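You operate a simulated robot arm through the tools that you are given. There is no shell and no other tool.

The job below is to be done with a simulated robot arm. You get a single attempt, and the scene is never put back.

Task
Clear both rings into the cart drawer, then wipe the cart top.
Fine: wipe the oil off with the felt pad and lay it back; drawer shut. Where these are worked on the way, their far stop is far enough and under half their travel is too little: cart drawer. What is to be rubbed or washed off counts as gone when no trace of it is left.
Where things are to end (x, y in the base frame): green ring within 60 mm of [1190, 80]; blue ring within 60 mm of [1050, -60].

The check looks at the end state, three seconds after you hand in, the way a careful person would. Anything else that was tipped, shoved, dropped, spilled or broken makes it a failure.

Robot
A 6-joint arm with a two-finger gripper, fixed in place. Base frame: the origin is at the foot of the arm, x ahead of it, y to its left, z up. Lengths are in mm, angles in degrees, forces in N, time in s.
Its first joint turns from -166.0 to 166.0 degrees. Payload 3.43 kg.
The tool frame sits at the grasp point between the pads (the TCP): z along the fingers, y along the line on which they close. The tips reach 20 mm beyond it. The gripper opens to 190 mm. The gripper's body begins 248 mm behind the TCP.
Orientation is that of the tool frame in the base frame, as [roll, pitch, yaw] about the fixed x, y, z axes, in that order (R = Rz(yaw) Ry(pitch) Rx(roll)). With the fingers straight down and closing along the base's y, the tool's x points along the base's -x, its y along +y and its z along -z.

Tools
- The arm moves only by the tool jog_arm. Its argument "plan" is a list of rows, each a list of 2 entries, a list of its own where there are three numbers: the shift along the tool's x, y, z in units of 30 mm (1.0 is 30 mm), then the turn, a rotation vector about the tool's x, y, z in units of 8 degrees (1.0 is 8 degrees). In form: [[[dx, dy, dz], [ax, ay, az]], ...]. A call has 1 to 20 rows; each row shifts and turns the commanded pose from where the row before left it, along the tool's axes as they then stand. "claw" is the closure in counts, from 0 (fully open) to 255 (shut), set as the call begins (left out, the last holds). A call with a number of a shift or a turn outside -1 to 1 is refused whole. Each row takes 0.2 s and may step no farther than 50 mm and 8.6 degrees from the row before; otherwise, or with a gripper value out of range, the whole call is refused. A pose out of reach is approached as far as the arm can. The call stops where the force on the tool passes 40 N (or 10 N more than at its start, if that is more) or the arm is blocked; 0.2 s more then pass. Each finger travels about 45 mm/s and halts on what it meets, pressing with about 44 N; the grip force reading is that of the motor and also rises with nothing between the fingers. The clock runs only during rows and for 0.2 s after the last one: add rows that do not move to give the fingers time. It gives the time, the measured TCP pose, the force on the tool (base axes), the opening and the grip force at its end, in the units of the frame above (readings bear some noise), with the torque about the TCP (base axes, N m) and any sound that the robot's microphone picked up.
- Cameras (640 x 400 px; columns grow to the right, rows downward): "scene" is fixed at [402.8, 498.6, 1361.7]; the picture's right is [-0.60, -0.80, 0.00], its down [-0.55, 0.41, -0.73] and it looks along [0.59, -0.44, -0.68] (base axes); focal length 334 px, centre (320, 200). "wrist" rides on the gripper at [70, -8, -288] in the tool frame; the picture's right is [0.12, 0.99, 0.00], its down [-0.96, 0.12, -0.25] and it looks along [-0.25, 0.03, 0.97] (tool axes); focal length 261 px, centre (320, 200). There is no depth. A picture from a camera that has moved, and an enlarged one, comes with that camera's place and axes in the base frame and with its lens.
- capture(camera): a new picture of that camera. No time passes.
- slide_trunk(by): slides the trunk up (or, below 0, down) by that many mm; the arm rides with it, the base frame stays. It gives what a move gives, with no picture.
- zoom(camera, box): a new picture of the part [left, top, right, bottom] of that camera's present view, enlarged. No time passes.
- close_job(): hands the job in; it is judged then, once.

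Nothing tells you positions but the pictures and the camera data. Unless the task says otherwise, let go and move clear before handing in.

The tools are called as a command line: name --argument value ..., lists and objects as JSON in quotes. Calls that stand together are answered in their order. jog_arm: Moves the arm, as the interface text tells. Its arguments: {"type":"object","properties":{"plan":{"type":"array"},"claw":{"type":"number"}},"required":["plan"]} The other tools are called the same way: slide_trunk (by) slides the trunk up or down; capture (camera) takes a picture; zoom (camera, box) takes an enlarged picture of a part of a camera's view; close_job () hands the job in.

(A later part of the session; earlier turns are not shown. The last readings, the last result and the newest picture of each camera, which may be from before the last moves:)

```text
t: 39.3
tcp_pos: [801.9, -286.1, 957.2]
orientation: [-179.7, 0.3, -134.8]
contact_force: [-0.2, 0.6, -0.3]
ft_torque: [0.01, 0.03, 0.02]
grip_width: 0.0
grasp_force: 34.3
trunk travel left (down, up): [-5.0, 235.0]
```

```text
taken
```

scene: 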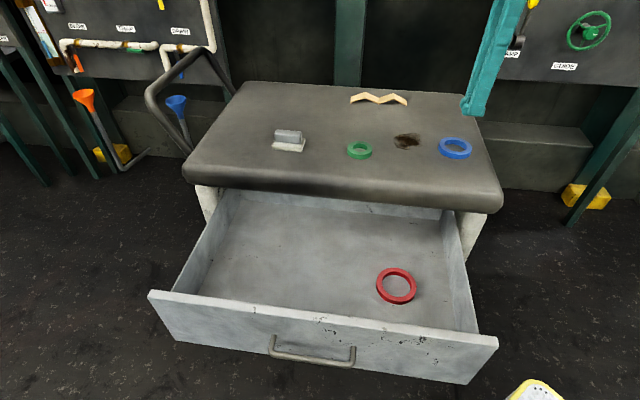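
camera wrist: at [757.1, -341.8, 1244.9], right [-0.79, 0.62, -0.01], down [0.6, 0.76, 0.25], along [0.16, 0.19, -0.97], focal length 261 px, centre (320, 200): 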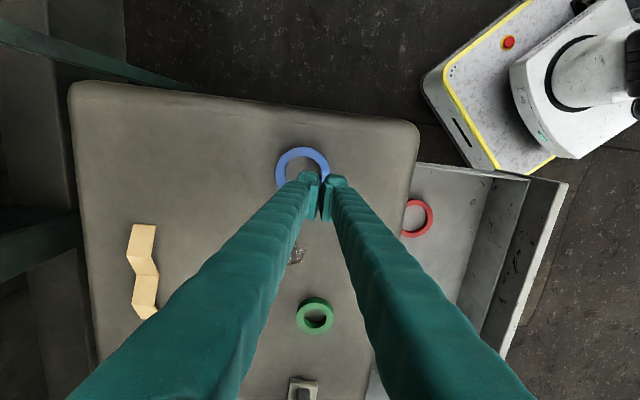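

The fingers rode up over the ring instead of gripping it: the width is 0 and the ring slid about 30 mm inward but still lies flat. I look closer before retrying.

zoom --camera "scene" --box '[420, 80, 500, 130]'

zoom --camera "scene" --box '[415, 125, 495, 175]'

zoom --camera "wrist" --box '[240, 120, 400, 220]'

```text
8.00 times, centred on (460, 105) of scene
camera zoom: at [402.8, 498.6, 1361.7], right [-0.6, -0.8, 0.0], down [-0.55, 0.41, -0.73], along [0.59, -0.44, -0.68], focal length 2674 px, centre (-800, 960)
```

zoom: 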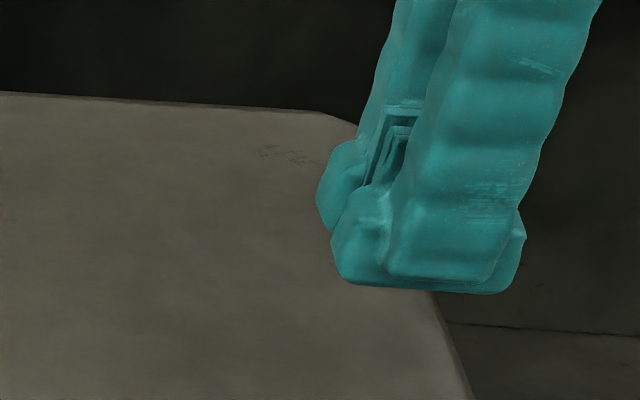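

```text
8.00 times, centred on (455, 150) of scene
camera zoom: at [402.8, 498.6, 1361.7], right [-0.6, -0.8, 0.0], down [-0.55, 0.41, -0.73], along [0.59, -0.44, -0.68], focal length 2674 px, centre (-760, 600)
```

zoom: 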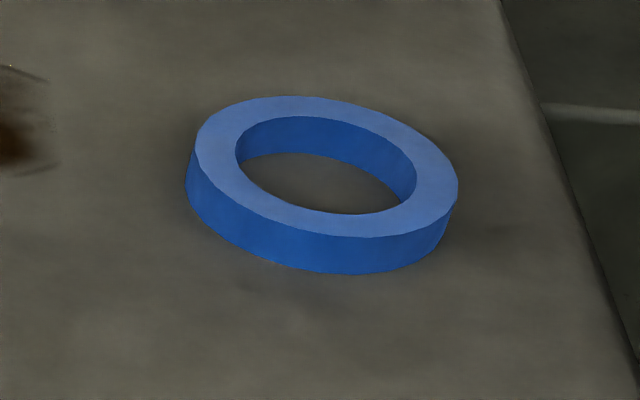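

```text
4.00 times, centred on (320, 170) of wrist
camera zoom: at [757.1, -341.8, 1244.9], right [-0.79, 0.62, -0.01], down [0.6, 0.76, 0.25], along [0.16, 0.19, -0.97], focal length 1043 px, centre (320, 320)
```

zoom: 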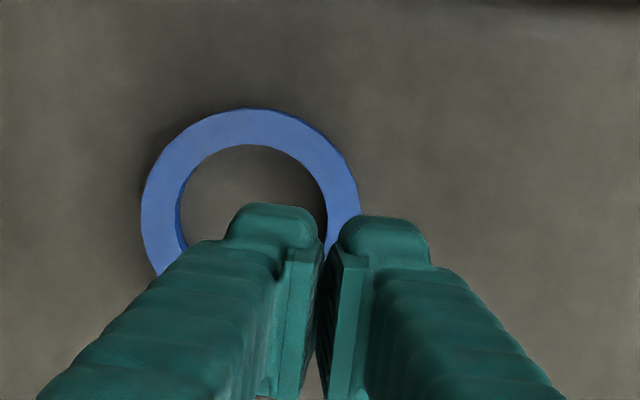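

jog_arm --plan '[[[0, 0, 0], [0, 0, 0]], [[0, 0, 0], [0, 0, 0]], [[0, 0, 0], [0, 0, 0]], [[0, 0, 0], [0, 0, 0]], [[0, 0, 0], [0, 0, 0]], [[0, 0, 0], [0, 0, 0]], [[0, 0, 0], [0, 0, 0]], [[0, 0, 0], [0, 0, 0]]]' --claw 80

zoom --camera "scene" --box '[410, 60, 530, 135]'

zoom --camera "wrist" --box '[220, 120, 420, 245]'

```text
t: 41.1
tcp_pos: [801.5, -285.3, 957.3]
orientation: [-179.7, 0.3, -134.9]
contact_force: [0.0, 0.5, 0.3]
ft_torque: [-0.02, -0.04, -0.01]
grip_width: 130.2
grasp_force: 0.1
trunk travel left (down, up): [-5.0, 235.0]
```

```text
5.33 times, centred on (470, 98) of scene
camera zoom: at [402.8, 498.6, 1361.7], right [-0.6, -0.8, 0.0], down [-0.55, 0.41, -0.73], along [0.59, -0.44, -0.68], focal length 1783 px, centre (-480, 747)
```

zoom: 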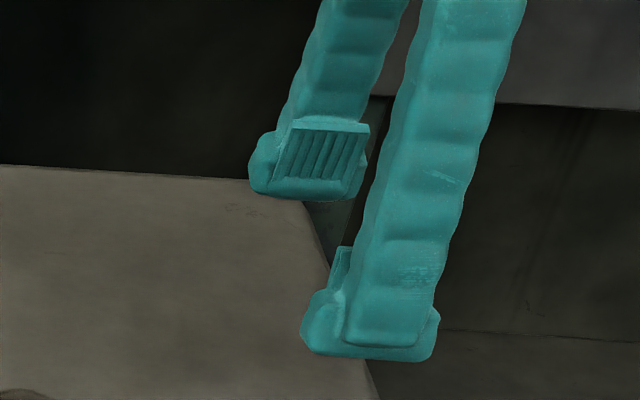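

```text
3.20 times, centred on (320, 182) of wrist
camera zoom: at [756.9, -341.8, 1244.9], right [-0.79, 0.62, -0.01], down [0.6, 0.76, 0.25], along [0.16, 0.19, -0.97], focal length 834 px, centre (320, 256)
```

zoom: 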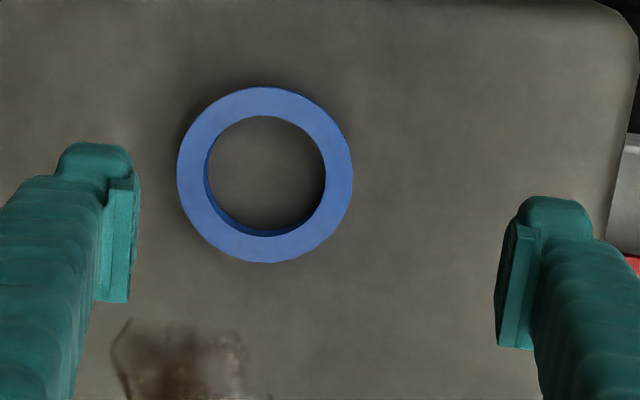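

zoom --camera "scene" --box '[450, 75, 490, 100]'

zoom --camera "scene" --box '[460, 103, 500, 128]'

```text
16.00 times, centred on (470, 88) of scene
camera zoom: at [402.8, 498.6, 1361.7], right [-0.6, -0.8, 0.0], down [-0.55, 0.41, -0.73], along [0.59, -0.44, -0.68], focal length 5348 px, centre (-2080, 2000)
```

zoom: 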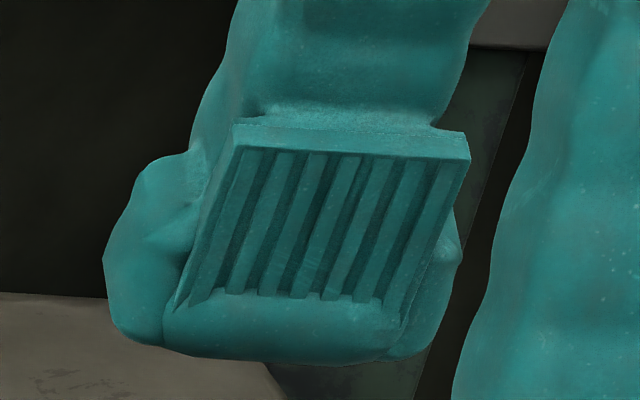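

```text
16.00 times, centred on (480, 116) of scene
camera zoom: at [402.8, 498.6, 1361.7], right [-0.6, -0.8, 0.0], down [-0.55, 0.41, -0.73], along [0.59, -0.44, -0.68], focal length 5348 px, centre (-2240, 1552)
```

zoom: 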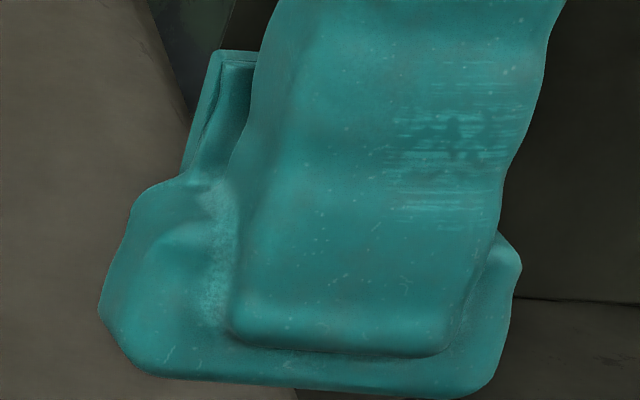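

The finger noses are rounded (radius about 20 mm below the pads), so with the tool vertical the low ring slips under. Leaning the tool about the closing axis brings the flat pad corner lower, so I tilt 40° above the ring.

jog_arm --plan '[[[0, 0, 0], [0, -1, 0]], [[0, 0, 0], [0, -1, 0]], [[0, 0, 0], [0, -1, 0]], [[0, 0, 0], [0, -1, 0]], [[0, 0, 0], [0, -1, 0]], [[0, 0, 0], [0, 0, 0]]]' --claw 80

capture --camera "wrist"

capture --camera "scene"

```text
t: 42.5
tcp_pos: [802.1, -282.6, 957.9]
orientation: [-179.6, 40.4, -134.6]
contact_force: [-0.5, -0.5, 0.5]
ft_torque: [0.0, 0.01, 0.0]
grip_width: 130.2
grasp_force: 0.0
trunk travel left (down, up): [-5.0, 235.0]
```

```text
taken
camera wrist: at [638.8, -460.2, 1131.9], right [-0.77, 0.64, -0.08], down [0.32, 0.49, 0.81], along [0.56, 0.6, -0.58], focal length 261 px, centre (320, 200)
```

wrist: 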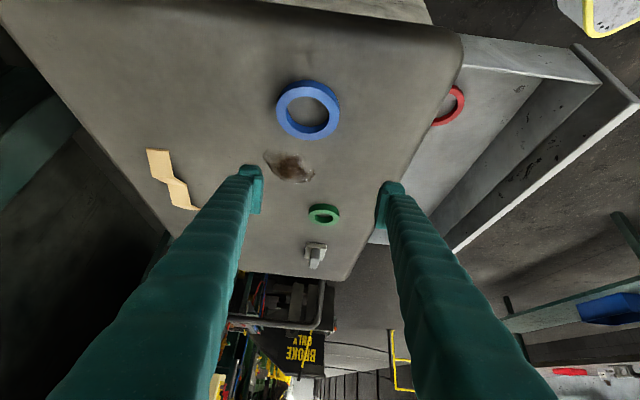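

```text
taken
```

scene: 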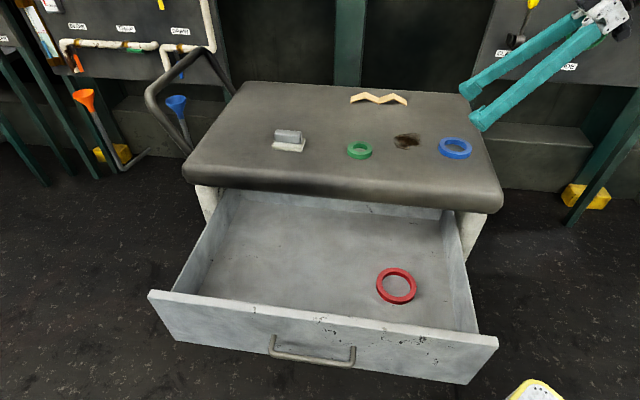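

zoom --camera "wrist" --box '[230, 60, 390, 160]'

zoom --camera "wrist" --box '[240, 190, 400, 290]'

```text
4.00 times, centred on (310, 110) of wrist
camera zoom: at [638.8, -460.2, 1131.9], right [-0.77, 0.64, -0.08], down [0.32, 0.49, 0.81], along [0.56, 0.6, -0.58], focal length 1043 px, centre (360, 560)
```

zoom: 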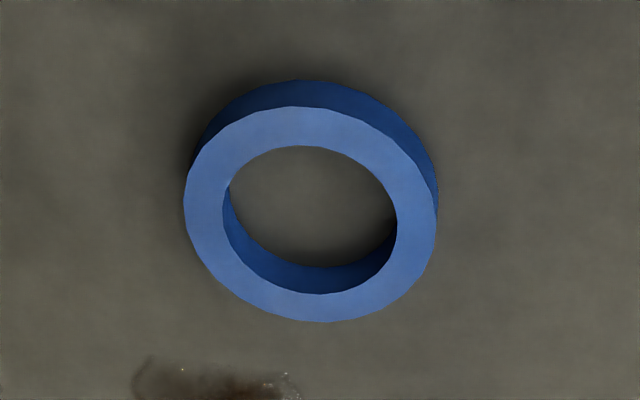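

```text
4.00 times, centred on (320, 240) of wrist
camera zoom: at [638.8, -460.2, 1131.9], right [-0.77, 0.64, -0.08], down [0.32, 0.49, 0.81], along [0.56, 0.6, -0.58], focal length 1043 px, centre (320, 40)
```

zoom: 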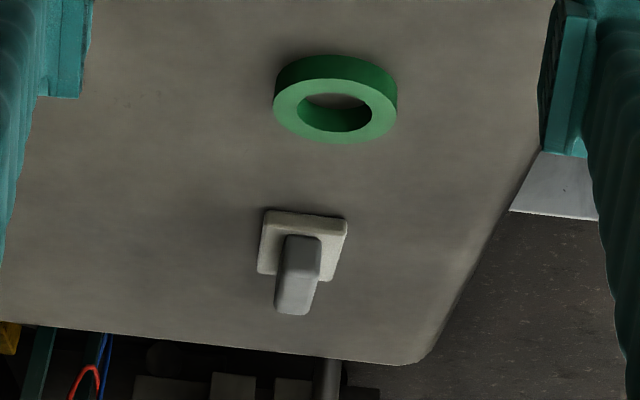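

The blue ring is at about [821.5, -308]. I position so that the low pad corner meets its diameter, and descend.

jog_arm --plan '[[[-0.08, -0.53, 0.07], [-0.05, 0, 0]], [[-0.08, -0.53, 0.07], [0, 0, 0]], [[0.433, 0, 0.508], [0, 0, 0]], [[0.433, 0, 0.508], [0, 0, 0]], [[0.433, 0, 0.508], [0, 0, 0]], [[0.433, 0, 0.508], [0, 0, 0]], [[0.433, 0, 0.508], [0, 0, 0]], [[0.3, 0, 0.355], [0, 0, 0]], [[0, 0, 0], [0, 0, 0]]]'

capture --camera "wrist"

zoom --camera "scene" --box '[400, 100, 520, 175]'

```text
t: 44.5
tcp_pos: [829.4, -301.4, 844.3]
orientation: [179.9, 40.3, -134.5]
contact_force: [0.4, -0.3, -0.7]
ft_torque: [0.03, -0.01, 0.01]
grip_width: 130.2
grasp_force: 0.0
trunk travel left (down, up): [-5.0, 235.0]
```

```text
taken
camera wrist: at [667.0, -479.0, 1017.7], right [-0.77, 0.63, -0.08], down [0.32, 0.49, 0.81], along [0.55, 0.6, -0.58], focal length 261 px, centre (320, 200)
```

wrist: 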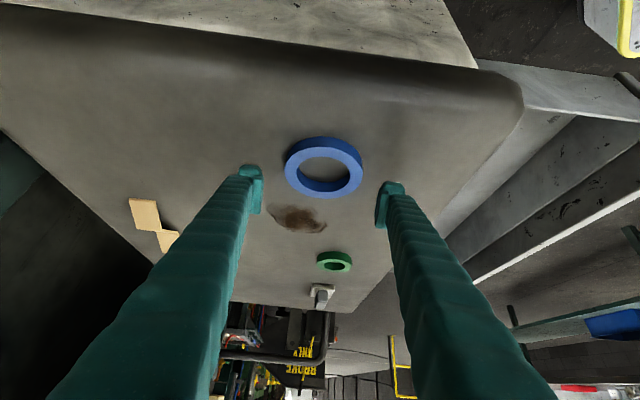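

```text
5.33 times, centred on (460, 138) of scene
camera zoom: at [402.8, 498.6, 1361.7], right [-0.6, -0.8, 0.0], down [-0.55, 0.41, -0.73], along [0.59, -0.44, -0.68], focal length 1783 px, centre (-427, 533)
```

zoom: 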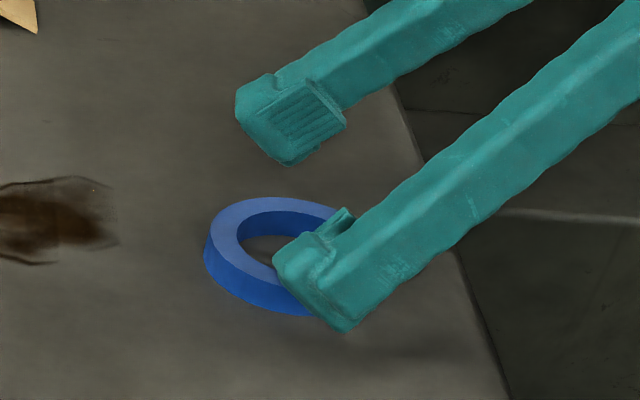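

jog_arm --plan '[[[0.13, 0, 0.1525], [0, 0, 0]], [[0.13, 0, 0.1525], [0, 0, 0]], [[0.043, 0, 0.051], [0, 0, 0]], [[0, 0, 0], [0, 0, 0]]]'

zoom --camera "scene" --box '[430, 125, 494, 165]'

zoom --camera "wrist" --box '[220, 120, 420, 245]'

```text
t: 45.5
tcp_pos: [829.0, -301.5, 828.7]
orientation: [180.0, 40.3, -134.6]
contact_force: [-0.3, 0.3, 0.7]
ft_torque: [0.0, 0.02, 0.03]
grip_width: 130.2
grasp_force: 0.0
trunk travel left (down, up): [-5.0, 235.0]
```

```text
10.00 times, centred on (462, 145) of scene
camera zoom: at [402.8, 498.6, 1361.7], right [-0.6, -0.8, 0.0], down [-0.55, 0.41, -0.73], along [0.59, -0.44, -0.68], focal length 3342 px, centre (-1100, 750)
```

zoom: 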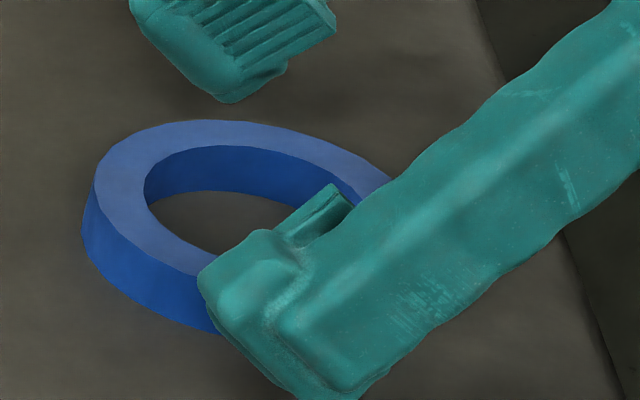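

```text
3.20 times, centred on (320, 182) of wrist
camera zoom: at [666.8, -479.0, 1003.5], right [-0.77, 0.63, -0.08], down [0.32, 0.49, 0.81], along [0.55, 0.6, -0.58], focal length 834 px, centre (320, 256)
```

zoom: 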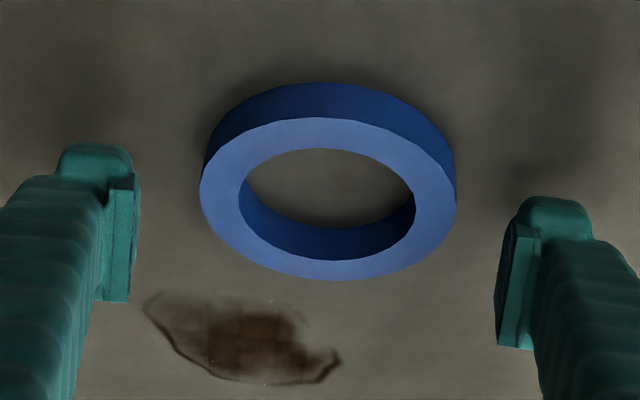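

jog_arm --plan '[[[0.0325, 0, 0.038], [0, 0, 0]], [[0.0325, 0, 0.038], [0, 0, 0]], [[0, 0, 0], [0, 0, 0]]]'

```text
t: 46.3
tcp_pos: [830.6, -301.9, 826.4]
orientation: [180.0, 40.3, -134.7]
contact_force: [0.3, -0.5, -0.4]
ft_torque: [0.0, -0.01, 0.01]
grip_width: 130.3
grasp_force: 0.1
trunk travel left (down, up): [-5.0, 235.0]
```

jog_arm --plan '[[[0.0325, 0, 0.038], [0, 0, 0]], [[0.0325, 0, 0.038], [0, 0, 0]], [[0, 0, 0], [0, 0, 0]]]'

```text
t: 47.1
tcp_pos: [828.5, -302.1, 824.3]
orientation: [-180.0, 40.3, -134.6]
contact_force: [-0.5, -0.1, 0.0]
ft_torque: [-0.02, -0.02, -0.01]
grip_width: 130.2
grasp_force: 0.0
trunk travel left (down, up): [-5.0, 235.0]
```

jog_arm --plan '[[[0.0325, 0, 0.038], [0, 0, 0]], [[0.0325, 0, 0.038], [0, 0, 0]], [[0, 0, 0], [0, 0, 0]]]'

```text
t: 47.9
tcp_pos: [829.2, -302.6, 822.6]
orientation: [-179.9, 40.2, -134.7]
contact_force: [1.3, -0.1, 6.9]
ft_torque: [0.16, 0.24, -0.12]
grip_width: 130.5
grasp_force: 0.3
trunk travel left (down, up): [-5.0, 235.0]
```

Contact with the table at TCP z≈822.5, so the pad corner overlaps the ring well. I raise 1.5 mm and close.

jog_arm --plan '[[[-0.035, 0, -0.04], [0, 0, 0]], [[0, 0, 0], [0, 0, 0]]]'

jog_arm --plan '[[[0, 0, 0], [0, 0, 0]], [[0, 0, 0], [0, 0, 0]], [[0, 0, 0], [0, 0, 0]], [[0, 0, 0], [0, 0, 0]], [[0, 0, 0], [0, 0, 0]]]' --claw 160

capture --camera "wrist"

zoom --camera "scene" --box '[430, 125, 494, 165]'

```text
t: 48.5
tcp_pos: [829.3, -301.7, 824.0]
orientation: [180.0, 40.2, -134.7]
contact_force: [0.6, 0.0, 0.2]
ft_torque: [-0.04, 0.0, 0.03]
grip_width: 130.2
grasp_force: 0.0
trunk travel left (down, up): [-5.0, 235.0]
```

```text
t: 49.7
tcp_pos: [827.9, -301.2, 824.0]
orientation: [-180.0, 40.3, -134.6]
contact_force: [-12.9, 5.6, 20.9]
ft_torque: [0.54, 0.7, 0.09]
grip_width: 89.6
grasp_force: 44.2
trunk travel left (down, up): [-5.0, 235.0]
```

```text
taken
camera wrist: at [666.4, -479.5, 998.4], right [-0.77, 0.63, -0.08], down [0.32, 0.49, 0.81], along [0.55, 0.6, -0.58], focal length 261 px, centre (320, 200)
```

wrist: 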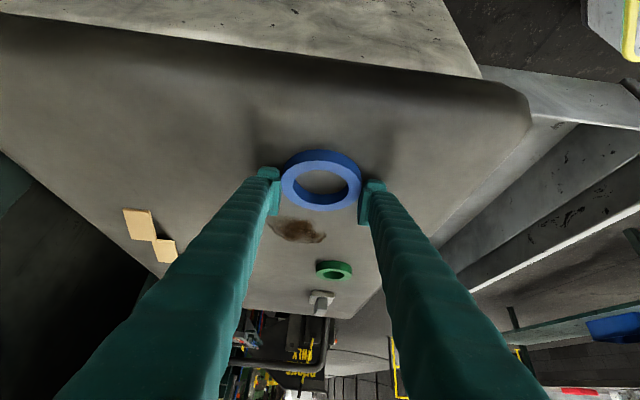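

```text
10.00 times, centred on (462, 145) of scene
camera zoom: at [402.8, 498.6, 1361.7], right [-0.6, -0.8, 0.0], down [-0.55, 0.41, -0.73], along [0.59, -0.44, -0.68], focal length 3342 px, centre (-1100, 750)
```

zoom: 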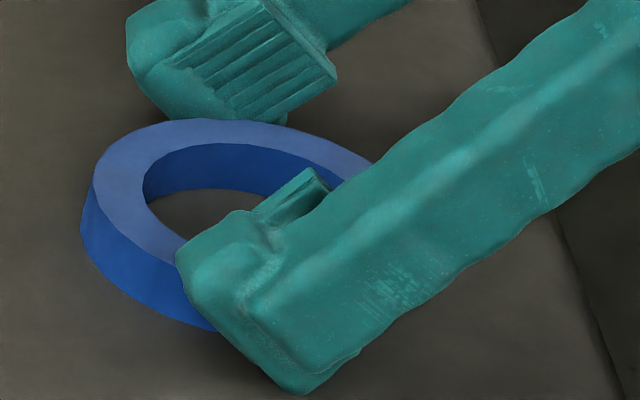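

The grip halted at 89.6 mm with full force, so the ring is held. I lift a little and check.

jog_arm --plan '[[[-0.0216, 0, -0.0254], [0, 0, 0]], [[-0.065, 0, -0.076], [0, 0, 0]], [[-0.108, 0, -0.127], [0, 0, 0]], [[-0.216, 0, -0.254], [0, 0, 0]], [[0, 0, 0], [0, 0, 0]]]' --claw 200

capture --camera "wrist"

zoom --camera "scene" --box '[420, 115, 500, 165]'

```text
t: 50.9
tcp_pos: [828.9, -301.4, 841.5]
orientation: [-179.9, 40.3, -134.7]
contact_force: [-0.2, 0.0, -0.5]
ft_torque: [0.0, 0.01, -0.02]
grip_width: 89.5
grasp_force: 43.5
trunk travel left (down, up): [-5.0, 235.0]
```

```text
taken
camera wrist: at [667.7, -479.8, 1015.4], right [-0.77, 0.63, -0.08], down [0.32, 0.49, 0.81], along [0.55, 0.6, -0.58], focal length 261 px, centre (320, 200)
```

wrist: 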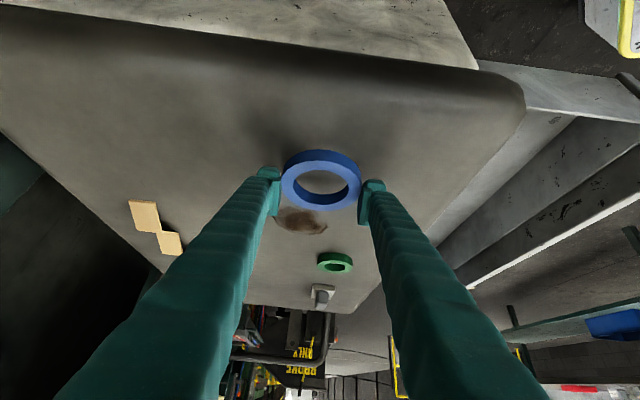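

```text
8.00 times, centred on (460, 140) of scene
camera zoom: at [402.8, 498.6, 1361.7], right [-0.6, -0.8, 0.0], down [-0.55, 0.41, -0.73], along [0.59, -0.44, -0.68], focal length 2674 px, centre (-800, 680)
```

zoom: 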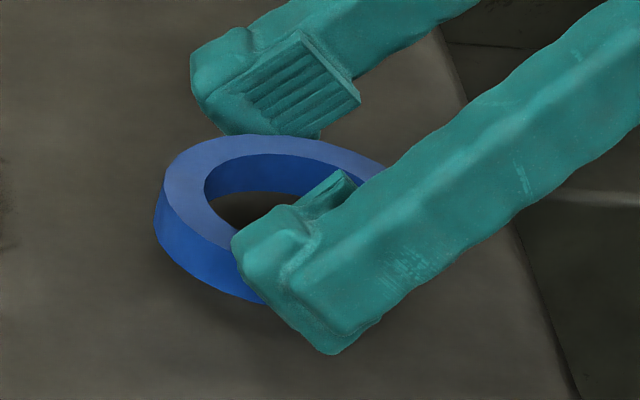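

The ring is held securely. I carry it over to above the open drawer.

jog_arm --plan '[[[-0.632, 0, -0.742], [0, 0, 0]], [[-0.632, 0, -0.742], [0, 0, 0]], [[-0.254, 0.363, 0.214], [0, 0, 0]], [[-0.508, 0.725, 0.428], [0, 0, 0]], [[-0.508, 0.725, 0.428], [0, 0, 0]], [[-0.508, 0.725, 0.428], [0, 0, 0]], [[-0.508, 0.725, 0.428], [0, 0, 0]], [[-0.508, 0.725, 0.428], [0, 0, 0]], [[-0.508, 0.725, 0.428], [0, 0, 0]], [[-0.508, 0.725, 0.428], [0, 0, 0]], [[-0.508, 0.725, 0.428], [0, 0, 0]], [[-0.508, 0.725, 0.428], [0, 0, 0]], [[-0.508, 0.725, 0.428], [0, 0, 0]], [[-0.508, 0.725, 0.428], [0, 0, 0]], [[-0.508, 0.725, 0.428], [0, 0, 0]], [[-0.508, 0.725, 0.428], [0, 0, 0]], [[-0.508, 0.725, 0.428], [0, 0, 0]], [[-0.508, 0.725, 0.428], [0, 0, 0]], [[-0.508, 0.725, 0.428], [0, 0, 0]], [[-0.254, 0.363, 0.214], [0, 0, 0]]]'

capture --camera "wrist"

capture --camera "scene"

```text
t: 55.1
tcp_pos: [802.5, 199.1, 902.5]
orientation: [180.0, 40.3, -134.6]
contact_force: [0.5, 0.3, -0.6]
ft_torque: [0.02, -0.02, -0.01]
grip_width: 89.0
grasp_force: 44.4
trunk travel left (down, up): [-5.0, 235.0]
```

```text
taken
camera wrist: at [640.4, 21.6, 1076.3], right [-0.77, 0.63, -0.08], down [0.32, 0.49, 0.81], along [0.55, 0.6, -0.58], focal length 261 px, centre (320, 200)
```

wrist: 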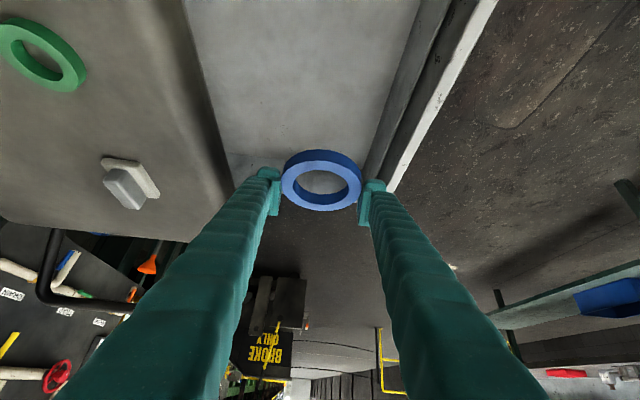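

```text
taken
```

scene: 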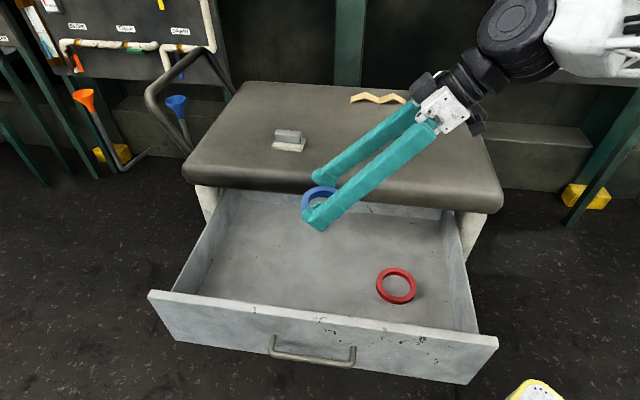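

jog_arm --plan '[[[0.324, 0, 0.381], [0, 0, 0]], [[0.648, 0, 0.7615], [0, 0, 0]], [[0.648, 0, 0.7615], [0, 0, 0]], [[0.648, 0, 0.7615], [0, 0, 0]], [[0.648, 0, 0.7615], [0, 0, 0]], [[0.648, 0, 0.7615], [0, 0, 0]], [[0.648, 0, 0.7615], [0, 0, 0]], [[0.648, 0, 0.7615], [0, 0, 0]], [[0.648, 0, 0.7615], [0, 0, 0]], [[0.648, 0, 0.7615], [0, 0, 0]], [[0.648, 0, 0.7615], [0, 0, 0]], [[0.216, 0, 0.254], [0, 0, 0]]]'

capture --camera "wrist"

capture --camera "scene"

```text
t: 57.7
tcp_pos: [803.3, 198.6, 576.3]
orientation: [-179.8, 40.3, -134.6]
contact_force: [-0.2, 0.3, -0.3]
ft_torque: [-0.03, 0.01, -0.01]
grip_width: 89.2
grasp_force: 43.5
trunk travel left (down, up): [-5.0, 235.0]
```

```text
taken
camera wrist: at [641.5, 20.5, 751.2], right [-0.77, 0.63, -0.08], down [0.32, 0.49, 0.81], along [0.55, 0.6, -0.58], focal length 261 px, centre (320, 200)
```

wrist: 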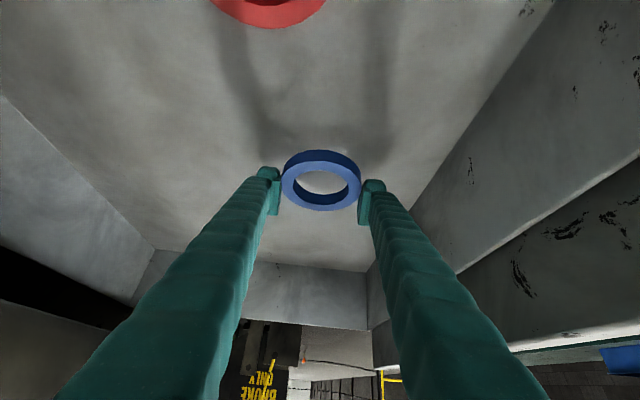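

```text
taken
```

scene: 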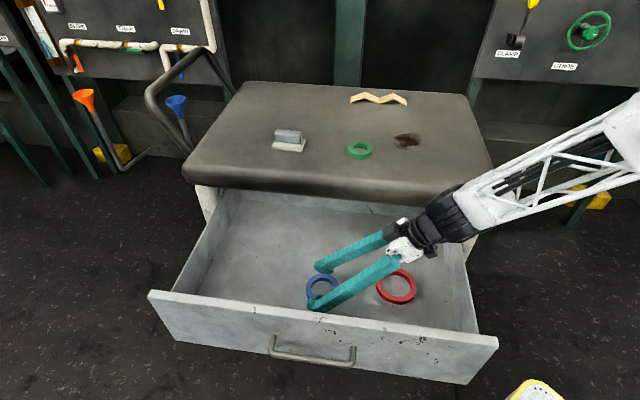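

jog_arm --plan '[[[0.162, 0, 0.19], [0, 0, 0]], [[0.162, 0, 0.19], [0, 0, 0]], [[0.065, 0, 0.076], [0, 0, 0]], [[0, 0, 0], [0, 0, 0]]]'

jog_arm --plan '[[[0.0325, 0, 0.038], [0, 0, 0]], [[0.0325, 0, 0.038], [0, 0, 0]], [[0, 0, 0], [0, 0, 0]]]'

zoom --camera "scene" --box '[270, 250, 430, 350]'

```text
t: 58.7
tcp_pos: [802.0, 200.0, 557.2]
orientation: [-179.9, 40.4, -134.6]
contact_force: [-0.1, 0.5, -1.0]
ft_torque: [0.02, 0.0, 0.0]
grip_width: 89.2
grasp_force: 44.0
trunk travel left (down, up): [-5.0, 235.0]
```

```text
t: 59.5
tcp_pos: [802.7, 197.8, 555.3]
orientation: [-180.0, 40.3, -134.5]
contact_force: [-0.8, -0.3, -1.2]
ft_torque: [-0.02, 0.0, 0.04]
grip_width: 89.4
grasp_force: 44.0
trunk travel left (down, up): [-5.0, 235.0]
```

```text
4.00 times, centred on (350, 300) of scene
camera zoom: at [402.8, 498.6, 1361.7], right [-0.6, -0.8, 0.0], down [-0.55, 0.41, -0.73], along [0.59, -0.44, -0.68], focal length 1337 px, centre (200, -200)
```

zoom: 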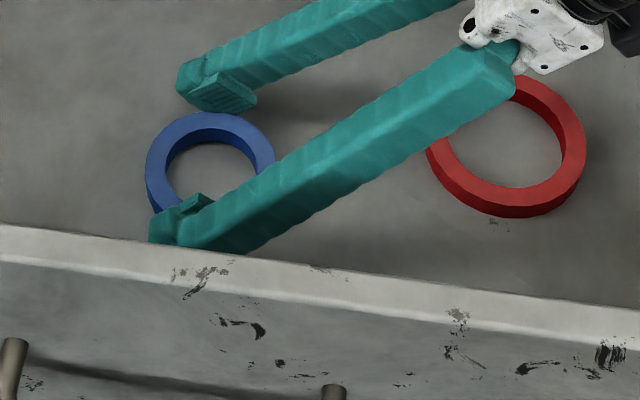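

jog_arm --plan '[[[0.0325, 0, 0.038], [0, 0, 0]], [[0.0325, 0, 0.038], [0, 0, 0]], [[0, 0, 0], [0, 0, 0]]]'

jog_arm --plan '[[[0.0325, 0, 0.038], [0, 0, 0]], [[0, 0, 0], [0, 0, 0]]]'

```text
t: 60.3
tcp_pos: [805.2, 199.6, 553.1]
orientation: [180.0, 40.3, -134.6]
contact_force: [0.5, 0.0, -0.5]
ft_torque: [-0.02, 0.02, 0.01]
grip_width: 89.3
grasp_force: 44.1
trunk travel left (down, up): [-5.0, 235.0]
```

```text
t: 60.9
tcp_pos: [802.9, 198.4, 551.4]
orientation: [180.0, 40.3, -134.6]
contact_force: [0.9, 0.1, -0.5]
ft_torque: [-0.03, 0.02, 0.0]
grip_width: 89.2
grasp_force: 44.0
trunk travel left (down, up): [-5.0, 235.0]
```

jog_arm --plan '[[[0.0325, 0, 0.038], [0, 0, 0]], [[0, 0, 0], [0, 0, 0]]]'

jog_arm --plan '[[[0.0325, 0, 0.038], [0, 0, 0]], [[0, 0, 0], [0, 0, 0]]]'

zoom --camera "wrist" --box '[220, 120, 420, 245]'

```text
t: 61.5
tcp_pos: [803.7, 199.5, 549.1]
orientation: [-180.0, 40.2, -134.6]
contact_force: [-0.1, 0.3, 7.9]
ft_torque: [-0.14, -0.25, 0.08]
grip_width: 89.2
grasp_force: 44.3
trunk travel left (down, up): [-5.0, 235.0]
```

```text
t: 62.1
tcp_pos: [803.7, 198.2, 550.2]
orientation: [-179.9, 40.4, -134.7]
contact_force: [2.6, 2.6, 28.0]
ft_torque: [-0.53, -0.29, 0.14]
grip_width: 89.2
grasp_force: 44.0
trunk travel left (down, up): [-5.0, 235.0]
```

```text
3.20 times, centred on (320, 182) of wrist
camera zoom: at [641.0, 20.3, 724.1], right [-0.77, 0.63, -0.08], down [0.32, 0.49, 0.81], along [0.55, 0.6, -0.58], focal length 834 px, centre (320, 256)
```

zoom: 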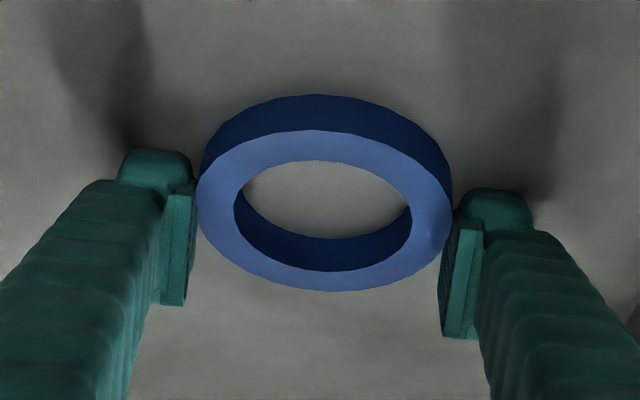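

The ring rests on the drawer floor (z≈527). I ease off, open and lift out.

jog_arm --plan '[[[-0.03, 0, -0.035], [0, 0, 0]], [[0, 0, 0], [0, 0, 0]]]'

jog_arm --plan '[[[0, 0, 0], [0, 0, 0]], [[0, 0, 0], [0, 0, 0]], [[0, 0, 0], [0, 0, 0]], [[0, 0, 0], [0, 0, 0]]]' --claw 100

jog_arm --plan '[[[-0.108, 0, -0.127], [0, 0, 0]], [[-0.324, 0, -0.381], [0, 0, 0]], [[-0.648, 0, -0.7615], [0, 0, 0]], [[-0.648, 0, -0.7615], [0, 0, 0]], [[-0.648, 0, -0.7615], [0, 0, 0]], [[-0.648, 0, -0.7615], [0, 0, 0]], [[-0.648, 0, -0.7615], [0, 0, 0]], [[-0.648, 0, -0.7615], [0, 0, 0]], [[-0.648, 0, -0.7615], [0, 0, 0]], [[-0.648, 0, -0.7615], [0, 0, 0]], [[-0.648, 0, -0.7615], [0, 0, 0]], [[-0.648, 0, -0.7615], [0, 0, 0]]]'

capture --camera "scene"

capture --camera "wrist"

```text
t: 62.7
tcp_pos: [801.4, 198.2, 550.9]
orientation: [-180.0, 40.4, -134.5]
contact_force: [9.6, 9.0, 18.9]
ft_torque: [-0.06, -0.51, 0.35]
grip_width: 89.3
grasp_force: 43.8
trunk travel left (down, up): [-5.0, 235.0]
```

```text
t: 63.7
tcp_pos: [802.1, 198.9, 549.3]
orientation: [180.0, 40.2, -134.8]
contact_force: [-1.4, -1.0, 2.6]
ft_torque: [-0.17, -0.1, -0.16]
grip_width: 115.7
grasp_force: 0.1
trunk travel left (down, up): [-5.0, 235.0]
```

```text
t: 66.3
tcp_pos: [803.0, 199.6, 869.2]
orientation: [180.0, 40.3, -134.6]
contact_force: [0.4, -0.5, -0.4]
ft_torque: [0.01, 0.05, 0.04]
grip_width: 115.1
grasp_force: 0.1
trunk travel left (down, up): [-5.0, 235.0]
```

```text
taken
```

scene: 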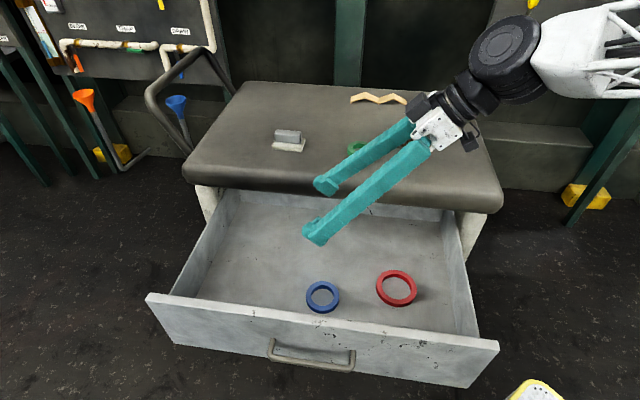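

```text
taken
camera wrist: at [641.9, 21.4, 1044.3], right [-0.77, 0.63, -0.08], down [0.32, 0.49, 0.81], along [0.55, 0.6, -0.58], focal length 261 px, centre (320, 200)
```

wrist: 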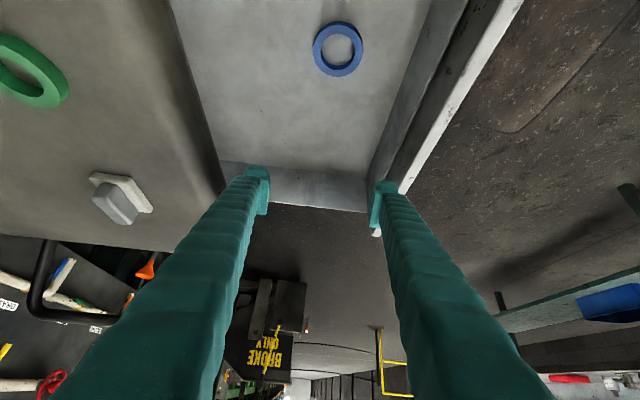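

Blue ring placed well near its target. Now I go over to the green ring with the same lean.

jog_arm --plan '[[[-0.67, 0, -0.787], [0, 0, 0]], [[0.1275, -0.8867, -0.102], [0, 0, 0]], [[0.1275, -0.8867, -0.102], [0, 0, 0]], [[0.1275, -0.8867, -0.102], [0, 0, 0]], [[0.1275, -0.8867, -0.102], [0, 0, 0]], [[0.1275, -0.8867, -0.102], [0, 0, 0]], [[0.1275, -0.8867, -0.102], [0, 0, 0]], [[0.1275, -0.8867, -0.102], [0, 0, 0]], [[0.1275, -0.8867, -0.102], [0, 0, 0]], [[0.1275, -0.8867, -0.102], [0, 0, 0]], [[0.1275, -0.8867, -0.102], [0, 0, 0]], [[0.1275, -0.8867, -0.102], [0, 0, 0]], [[0.1275, -0.8867, -0.102], [0, 0, 0]], [[0, 0, 0], [0, 0, 0]]]'

capture --camera "wrist"

zoom --camera "wrist" --box '[240, 100, 400, 200]'

capture --camera "scene"

```text
t: 69.3
tcp_pos: [989.7, -66.2, 898.4]
orientation: [180.0, 40.3, -134.6]
contact_force: [-1.1, 0.1, 0.5]
ft_torque: [0.02, 0.0, -0.01]
grip_width: 115.5
grasp_force: 0.0
trunk travel left (down, up): [-5.0, 235.0]
```

```text
taken
camera wrist: at [827.5, -243.5, 1073.0], right [-0.77, 0.63, -0.08], down [0.32, 0.49, 0.81], along [0.55, 0.6, -0.58], focal length 261 px, centre (320, 200)
```

wrist: 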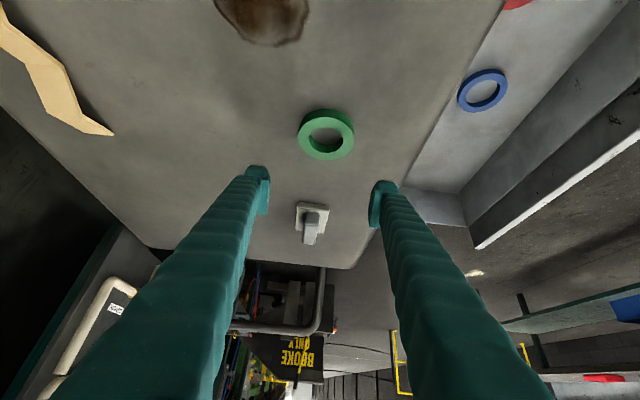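

```text
4.00 times, centred on (320, 150) of wrist
camera zoom: at [827.5, -243.5, 1073.0], right [-0.77, 0.63, -0.08], down [0.32, 0.49, 0.81], along [0.55, 0.6, -0.58], focal length 1043 px, centre (320, 400)
```

zoom: 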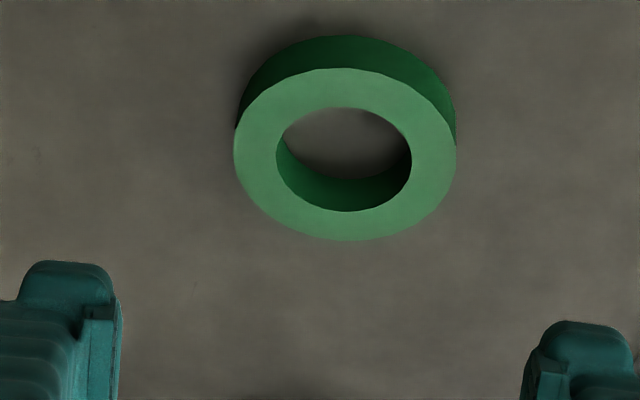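

```text
taken
```

scene: 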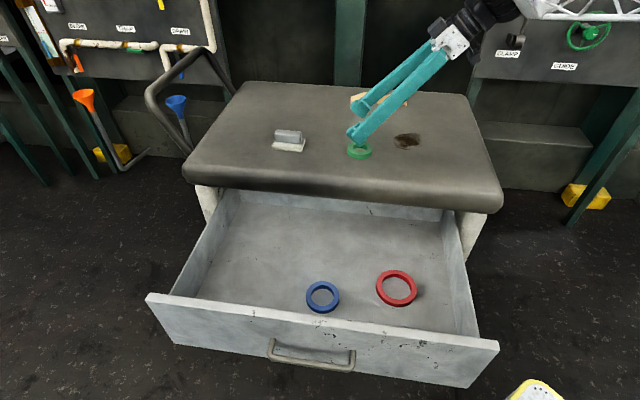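

jog_arm --plan '[[[0.075, 0, -0.064], [0, 0, 0]], [[0.474, 0, 0.559], [0, 0, 0]], [[0.474, 0, 0.559], [0, 0, 0]], [[0.474, 0, 0.559], [0, 0, 0]], [[0.1, 0, 0.118], [0, 0, 0]], [[0.06, 0, 0.07], [0, 0, 0]], [[0, 0, 0], [0, 0, 0]]]'

zoom --camera "wrist" --box '[220, 120, 420, 245]'

```text
t: 70.9
tcp_pos: [985.4, -69.3, 826.2]
orientation: [179.9, 40.3, -134.6]
contact_force: [-0.2, 0.3, -0.4]
ft_torque: [0.01, 0.01, -0.01]
grip_width: 115.6
grasp_force: 0.0
trunk travel left (down, up): [-5.0, 235.0]
```

```text
3.20 times, centred on (320, 182) of wrist
camera zoom: at [824.8, -247.4, 1000.8], right [-0.77, 0.63, -0.08], down [0.32, 0.49, 0.81], along [0.55, 0.6, -0.58], focal length 834 px, centre (320, 256)
```

zoom: 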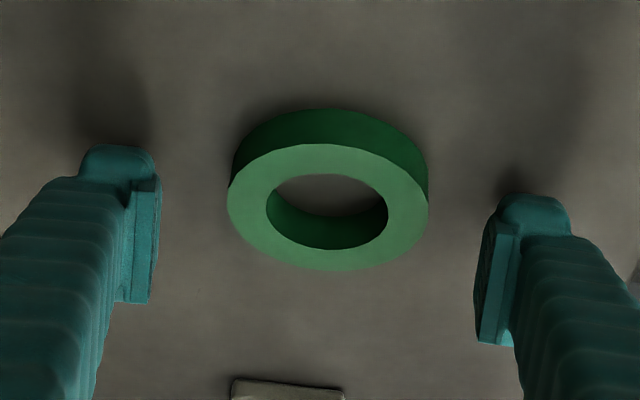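

jog_arm --plan '[[[0.054, 0, 0.0635], [0, 0, 0]], [[0, 0, 0], [0, 0, 0]]]'

jog_arm --plan '[[[0, 0, 0], [0, 0, 0]], [[0, 0, 0], [0, 0, 0]], [[0, 0, 0], [0, 0, 0]], [[0, 0, 0], [0, 0, 0]], [[0, 0, 0], [0, 0, 0]]]' --claw 190

zoom --camera "wrist" --box '[220, 120, 420, 245]'

```text
t: 71.5
tcp_pos: [985.4, -69.0, 823.9]
orientation: [180.0, 40.3, -134.6]
contact_force: [0.1, 0.5, 1.0]
ft_torque: [0.0, 0.03, 0.03]
grip_width: 115.3
grasp_force: 0.1
trunk travel left (down, up): [-5.0, 235.0]
```

```text
t: 72.7
tcp_pos: [986.0, -69.8, 825.4]
orientation: [-179.9, 40.3, -134.6]
contact_force: [-6.8, 4.7, 12.4]
ft_torque: [0.12, 0.17, -0.02]
grip_width: 69.4
grasp_force: 44.3
trunk travel left (down, up): [-5.0, 235.0]
```

```text
3.20 times, centred on (320, 182) of wrist
camera zoom: at [824.4, -246.4, 999.2], right [-0.77, 0.63, -0.08], down [0.32, 0.49, 0.81], along [0.55, 0.6, -0.58], focal length 834 px, centre (320, 256)
```

zoom: 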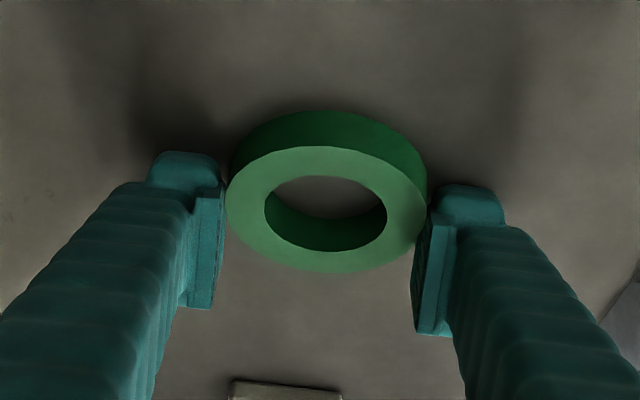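

Green ring gripped (69.4 mm). I lift and carry it over to the left part of the drawer.

jog_arm --plan '[[[-0.0216, 0, -0.0254], [0, 0, 0]], [[-0.108, 0, -0.127], [0, 0, 0]], [[-0.324, 0, -0.381], [0, 0, 0]], [[-0.6, 0, -0.7], [0, 0, 0]], [[-0.6, 0, -0.7], [0, 0, 0]], [[0, 0, 0], [0, 0, 0]]]'

capture --camera "wrist"

```text
t: 74.1
tcp_pos: [987.7, -68.3, 900.5]
orientation: [-180.0, 40.2, -134.8]
contact_force: [-0.5, 0.8, -1.7]
ft_torque: [0.05, -0.01, 0.01]
grip_width: 69.1
grasp_force: 44.2
trunk travel left (down, up): [-5.0, 235.0]
```

```text
taken
camera wrist: at [825.3, -245.6, 1074.4], right [-0.77, 0.63, -0.08], down [0.32, 0.49, 0.81], along [0.55, 0.6, -0.58], focal length 261 px, centre (320, 200)
```

wrist: 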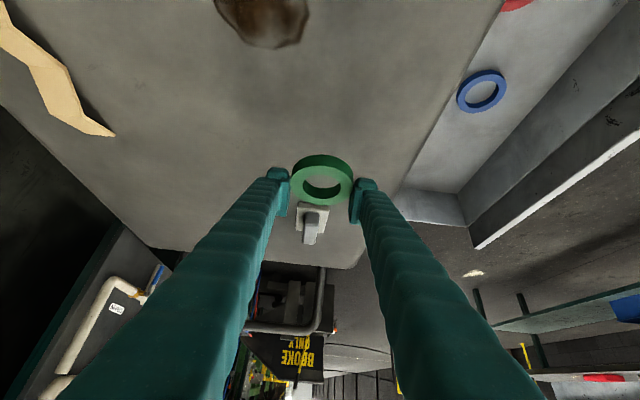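

jog_arm --plan '[[[-0.24, 0.374, 0.203], [0, 0, 0]], [[-0.479, 0.748, 0.406], [0, 0, 0]], [[-0.479, 0.748, 0.406], [0, 0, 0]], [[-0.479, 0.748, 0.406], [0, 0, 0]], [[-0.479, 0.748, 0.406], [0, 0, 0]], [[-0.479, 0.748, 0.406], [0, 0, 0]], [[-0.479, 0.748, 0.406], [0, 0, 0]], [[-0.479, 0.748, 0.406], [0, 0, 0]], [[-0.479, 0.748, 0.406], [0, 0, 0]], [[-0.479, 0.748, 0.406], [0, 0, 0]], [[-0.479, 0.748, 0.406], [0, 0, 0]], [[-0.479, 0.748, 0.406], [0, 0, 0]], [[-0.479, 0.748, 0.406], [0, 0, 0]], [[-0.479, 0.748, 0.406], [0, 0, 0]], [[-0.24, 0.374, 0.203], [0, 0, 0]], [[0, 0, 0], [0, 0, 0]]]'

capture --camera "wrist"

capture --camera "scene"

```text
t: 77.5
tcp_pos: [949.0, 340.6, 898.4]
orientation: [-180.0, 40.2, -134.6]
contact_force: [-0.6, 0.4, -0.1]
ft_torque: [-0.02, -0.01, -0.01]
grip_width: 69.1
grasp_force: 44.0
trunk travel left (down, up): [-5.0, 235.0]
```

```text
taken
camera wrist: at [787.5, 162.2, 1072.8], right [-0.77, 0.63, -0.08], down [0.32, 0.49, 0.81], along [0.55, 0.6, -0.58], focal length 261 px, centre (320, 200)
```

wrist: 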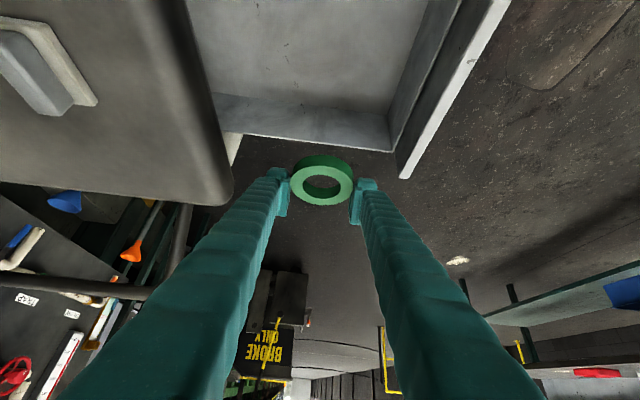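

```text
taken
```

scene: 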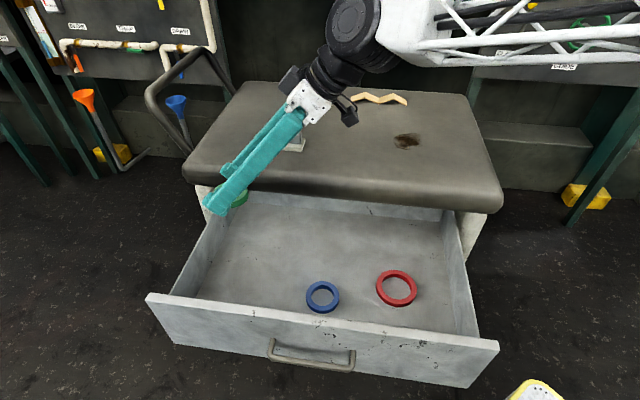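

jog_arm --plan '[[[0.324, 0, 0.381], [0, 0, 0]], [[0.647, 0, 0.763], [0, 0, 0]], [[0.647, 0, 0.763], [0, 0, 0]], [[0.647, 0, 0.763], [0, 0, 0]], [[0.647, 0, 0.763], [0, 0, 0]], [[0.647, 0, 0.763], [0, 0, 0]], [[0.647, 0, 0.763], [0, 0, 0]], [[0.647, 0, 0.763], [0, 0, 0]], [[0.647, 0, 0.763], [0, 0, 0]], [[0.647, 0, 0.763], [0, 0, 0]], [[0.647, 0, 0.763], [0, 0, 0]], [[0.216, 0, 0.254], [0, 0, 0]]]'

capture --camera "wrist"

capture --camera "scene"

```text
t: 80.1
tcp_pos: [949.1, 340.1, 574.2]
orientation: [180.0, 40.3, -134.7]
contact_force: [0.5, -0.5, 0.3]
ft_torque: [-0.02, -0.01, -0.03]
grip_width: 69.2
grasp_force: 43.9
trunk travel left (down, up): [-5.0, 235.0]
```

```text
taken
camera wrist: at [787.8, 161.7, 749.1], right [-0.77, 0.63, -0.08], down [0.32, 0.49, 0.81], along [0.55, 0.6, -0.58], focal length 261 px, centre (320, 200)
```

wrist: 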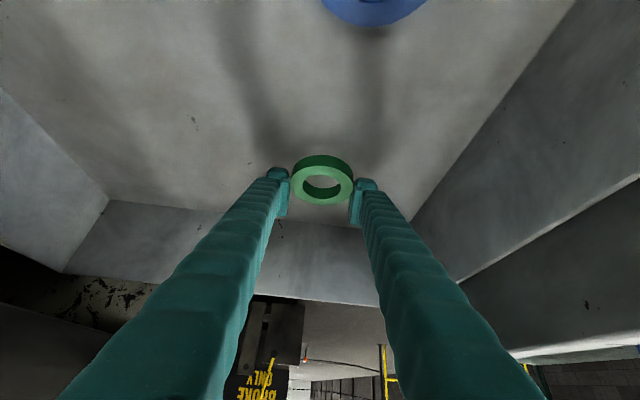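

```text
taken
```

scene: 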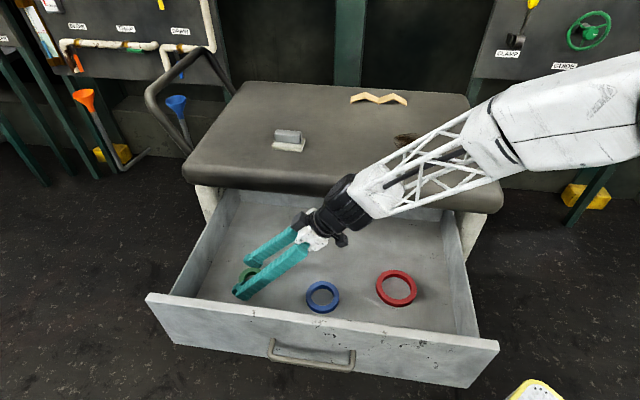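

jog_arm --plan '[[[0.162, 0, 0.19], [0, 0, 0]], [[0.162, 0, 0.19], [0, 0, 0]], [[0.065, 0, 0.076], [0, 0, 0]], [[0, 0, 0], [0, 0, 0]]]'

jog_arm --plan '[[[0.0325, 0, 0.038], [0, 0, 0]], [[0, 0, 0], [0, 0, 0]]]'

jog_arm --plan '[[[0.0325, 0, 0.038], [0, 0, 0]], [[0, 0, 0], [0, 0, 0]]]'

```text
t: 81.1
tcp_pos: [948.2, 338.3, 556.7]
orientation: [-180.0, 40.2, -134.6]
contact_force: [-0.3, 0.8, 0.2]
ft_torque: [-0.01, 0.06, -0.02]
grip_width: 69.1
grasp_force: 43.7
trunk travel left (down, up): [-5.0, 235.0]
```

```text
t: 81.7
tcp_pos: [949.3, 338.2, 554.8]
orientation: [179.9, 40.4, -134.7]
contact_force: [0.1, -0.4, -0.4]
ft_torque: [-0.04, 0.04, 0.0]
grip_width: 69.0
grasp_force: 43.9
trunk travel left (down, up): [-5.0, 235.0]
```

```text
t: 82.3
tcp_pos: [949.3, 338.8, 552.6]
orientation: [180.0, 40.2, -134.8]
contact_force: [0.4, 0.4, 0.7]
ft_torque: [-0.01, -0.03, 0.02]
grip_width: 68.8
grasp_force: 44.2
trunk travel left (down, up): [-5.0, 235.0]
```

jog_arm --plan '[[[0.0325, 0, 0.038], [0, 0, 0]], [[0, 0, 0], [0, 0, 0]]]'

```text
t: 82.9
tcp_pos: [948.3, 338.2, 551.6]
orientation: [-180.0, 40.3, -134.6]
contact_force: [-0.1, -0.1, -0.1]
ft_torque: [-0.02, 0.02, 0.03]
grip_width: 69.4
grasp_force: 44.2
trunk travel left (down, up): [-5.0, 235.0]
```

jog_arm --plan '[[[0.0325, 0, 0.038], [0, 0, 0]], [[0, 0, 0], [0, 0, 0]]]'

```text
t: 83.5
tcp_pos: [949.3, 338.9, 551.3]
orientation: [-179.9, 40.3, -134.6]
contact_force: [0.9, 0.7, 6.0]
ft_torque: [-0.14, -0.13, 0.02]
grip_width: 69.0
grasp_force: 43.8
trunk travel left (down, up): [-5.0, 235.0]
```

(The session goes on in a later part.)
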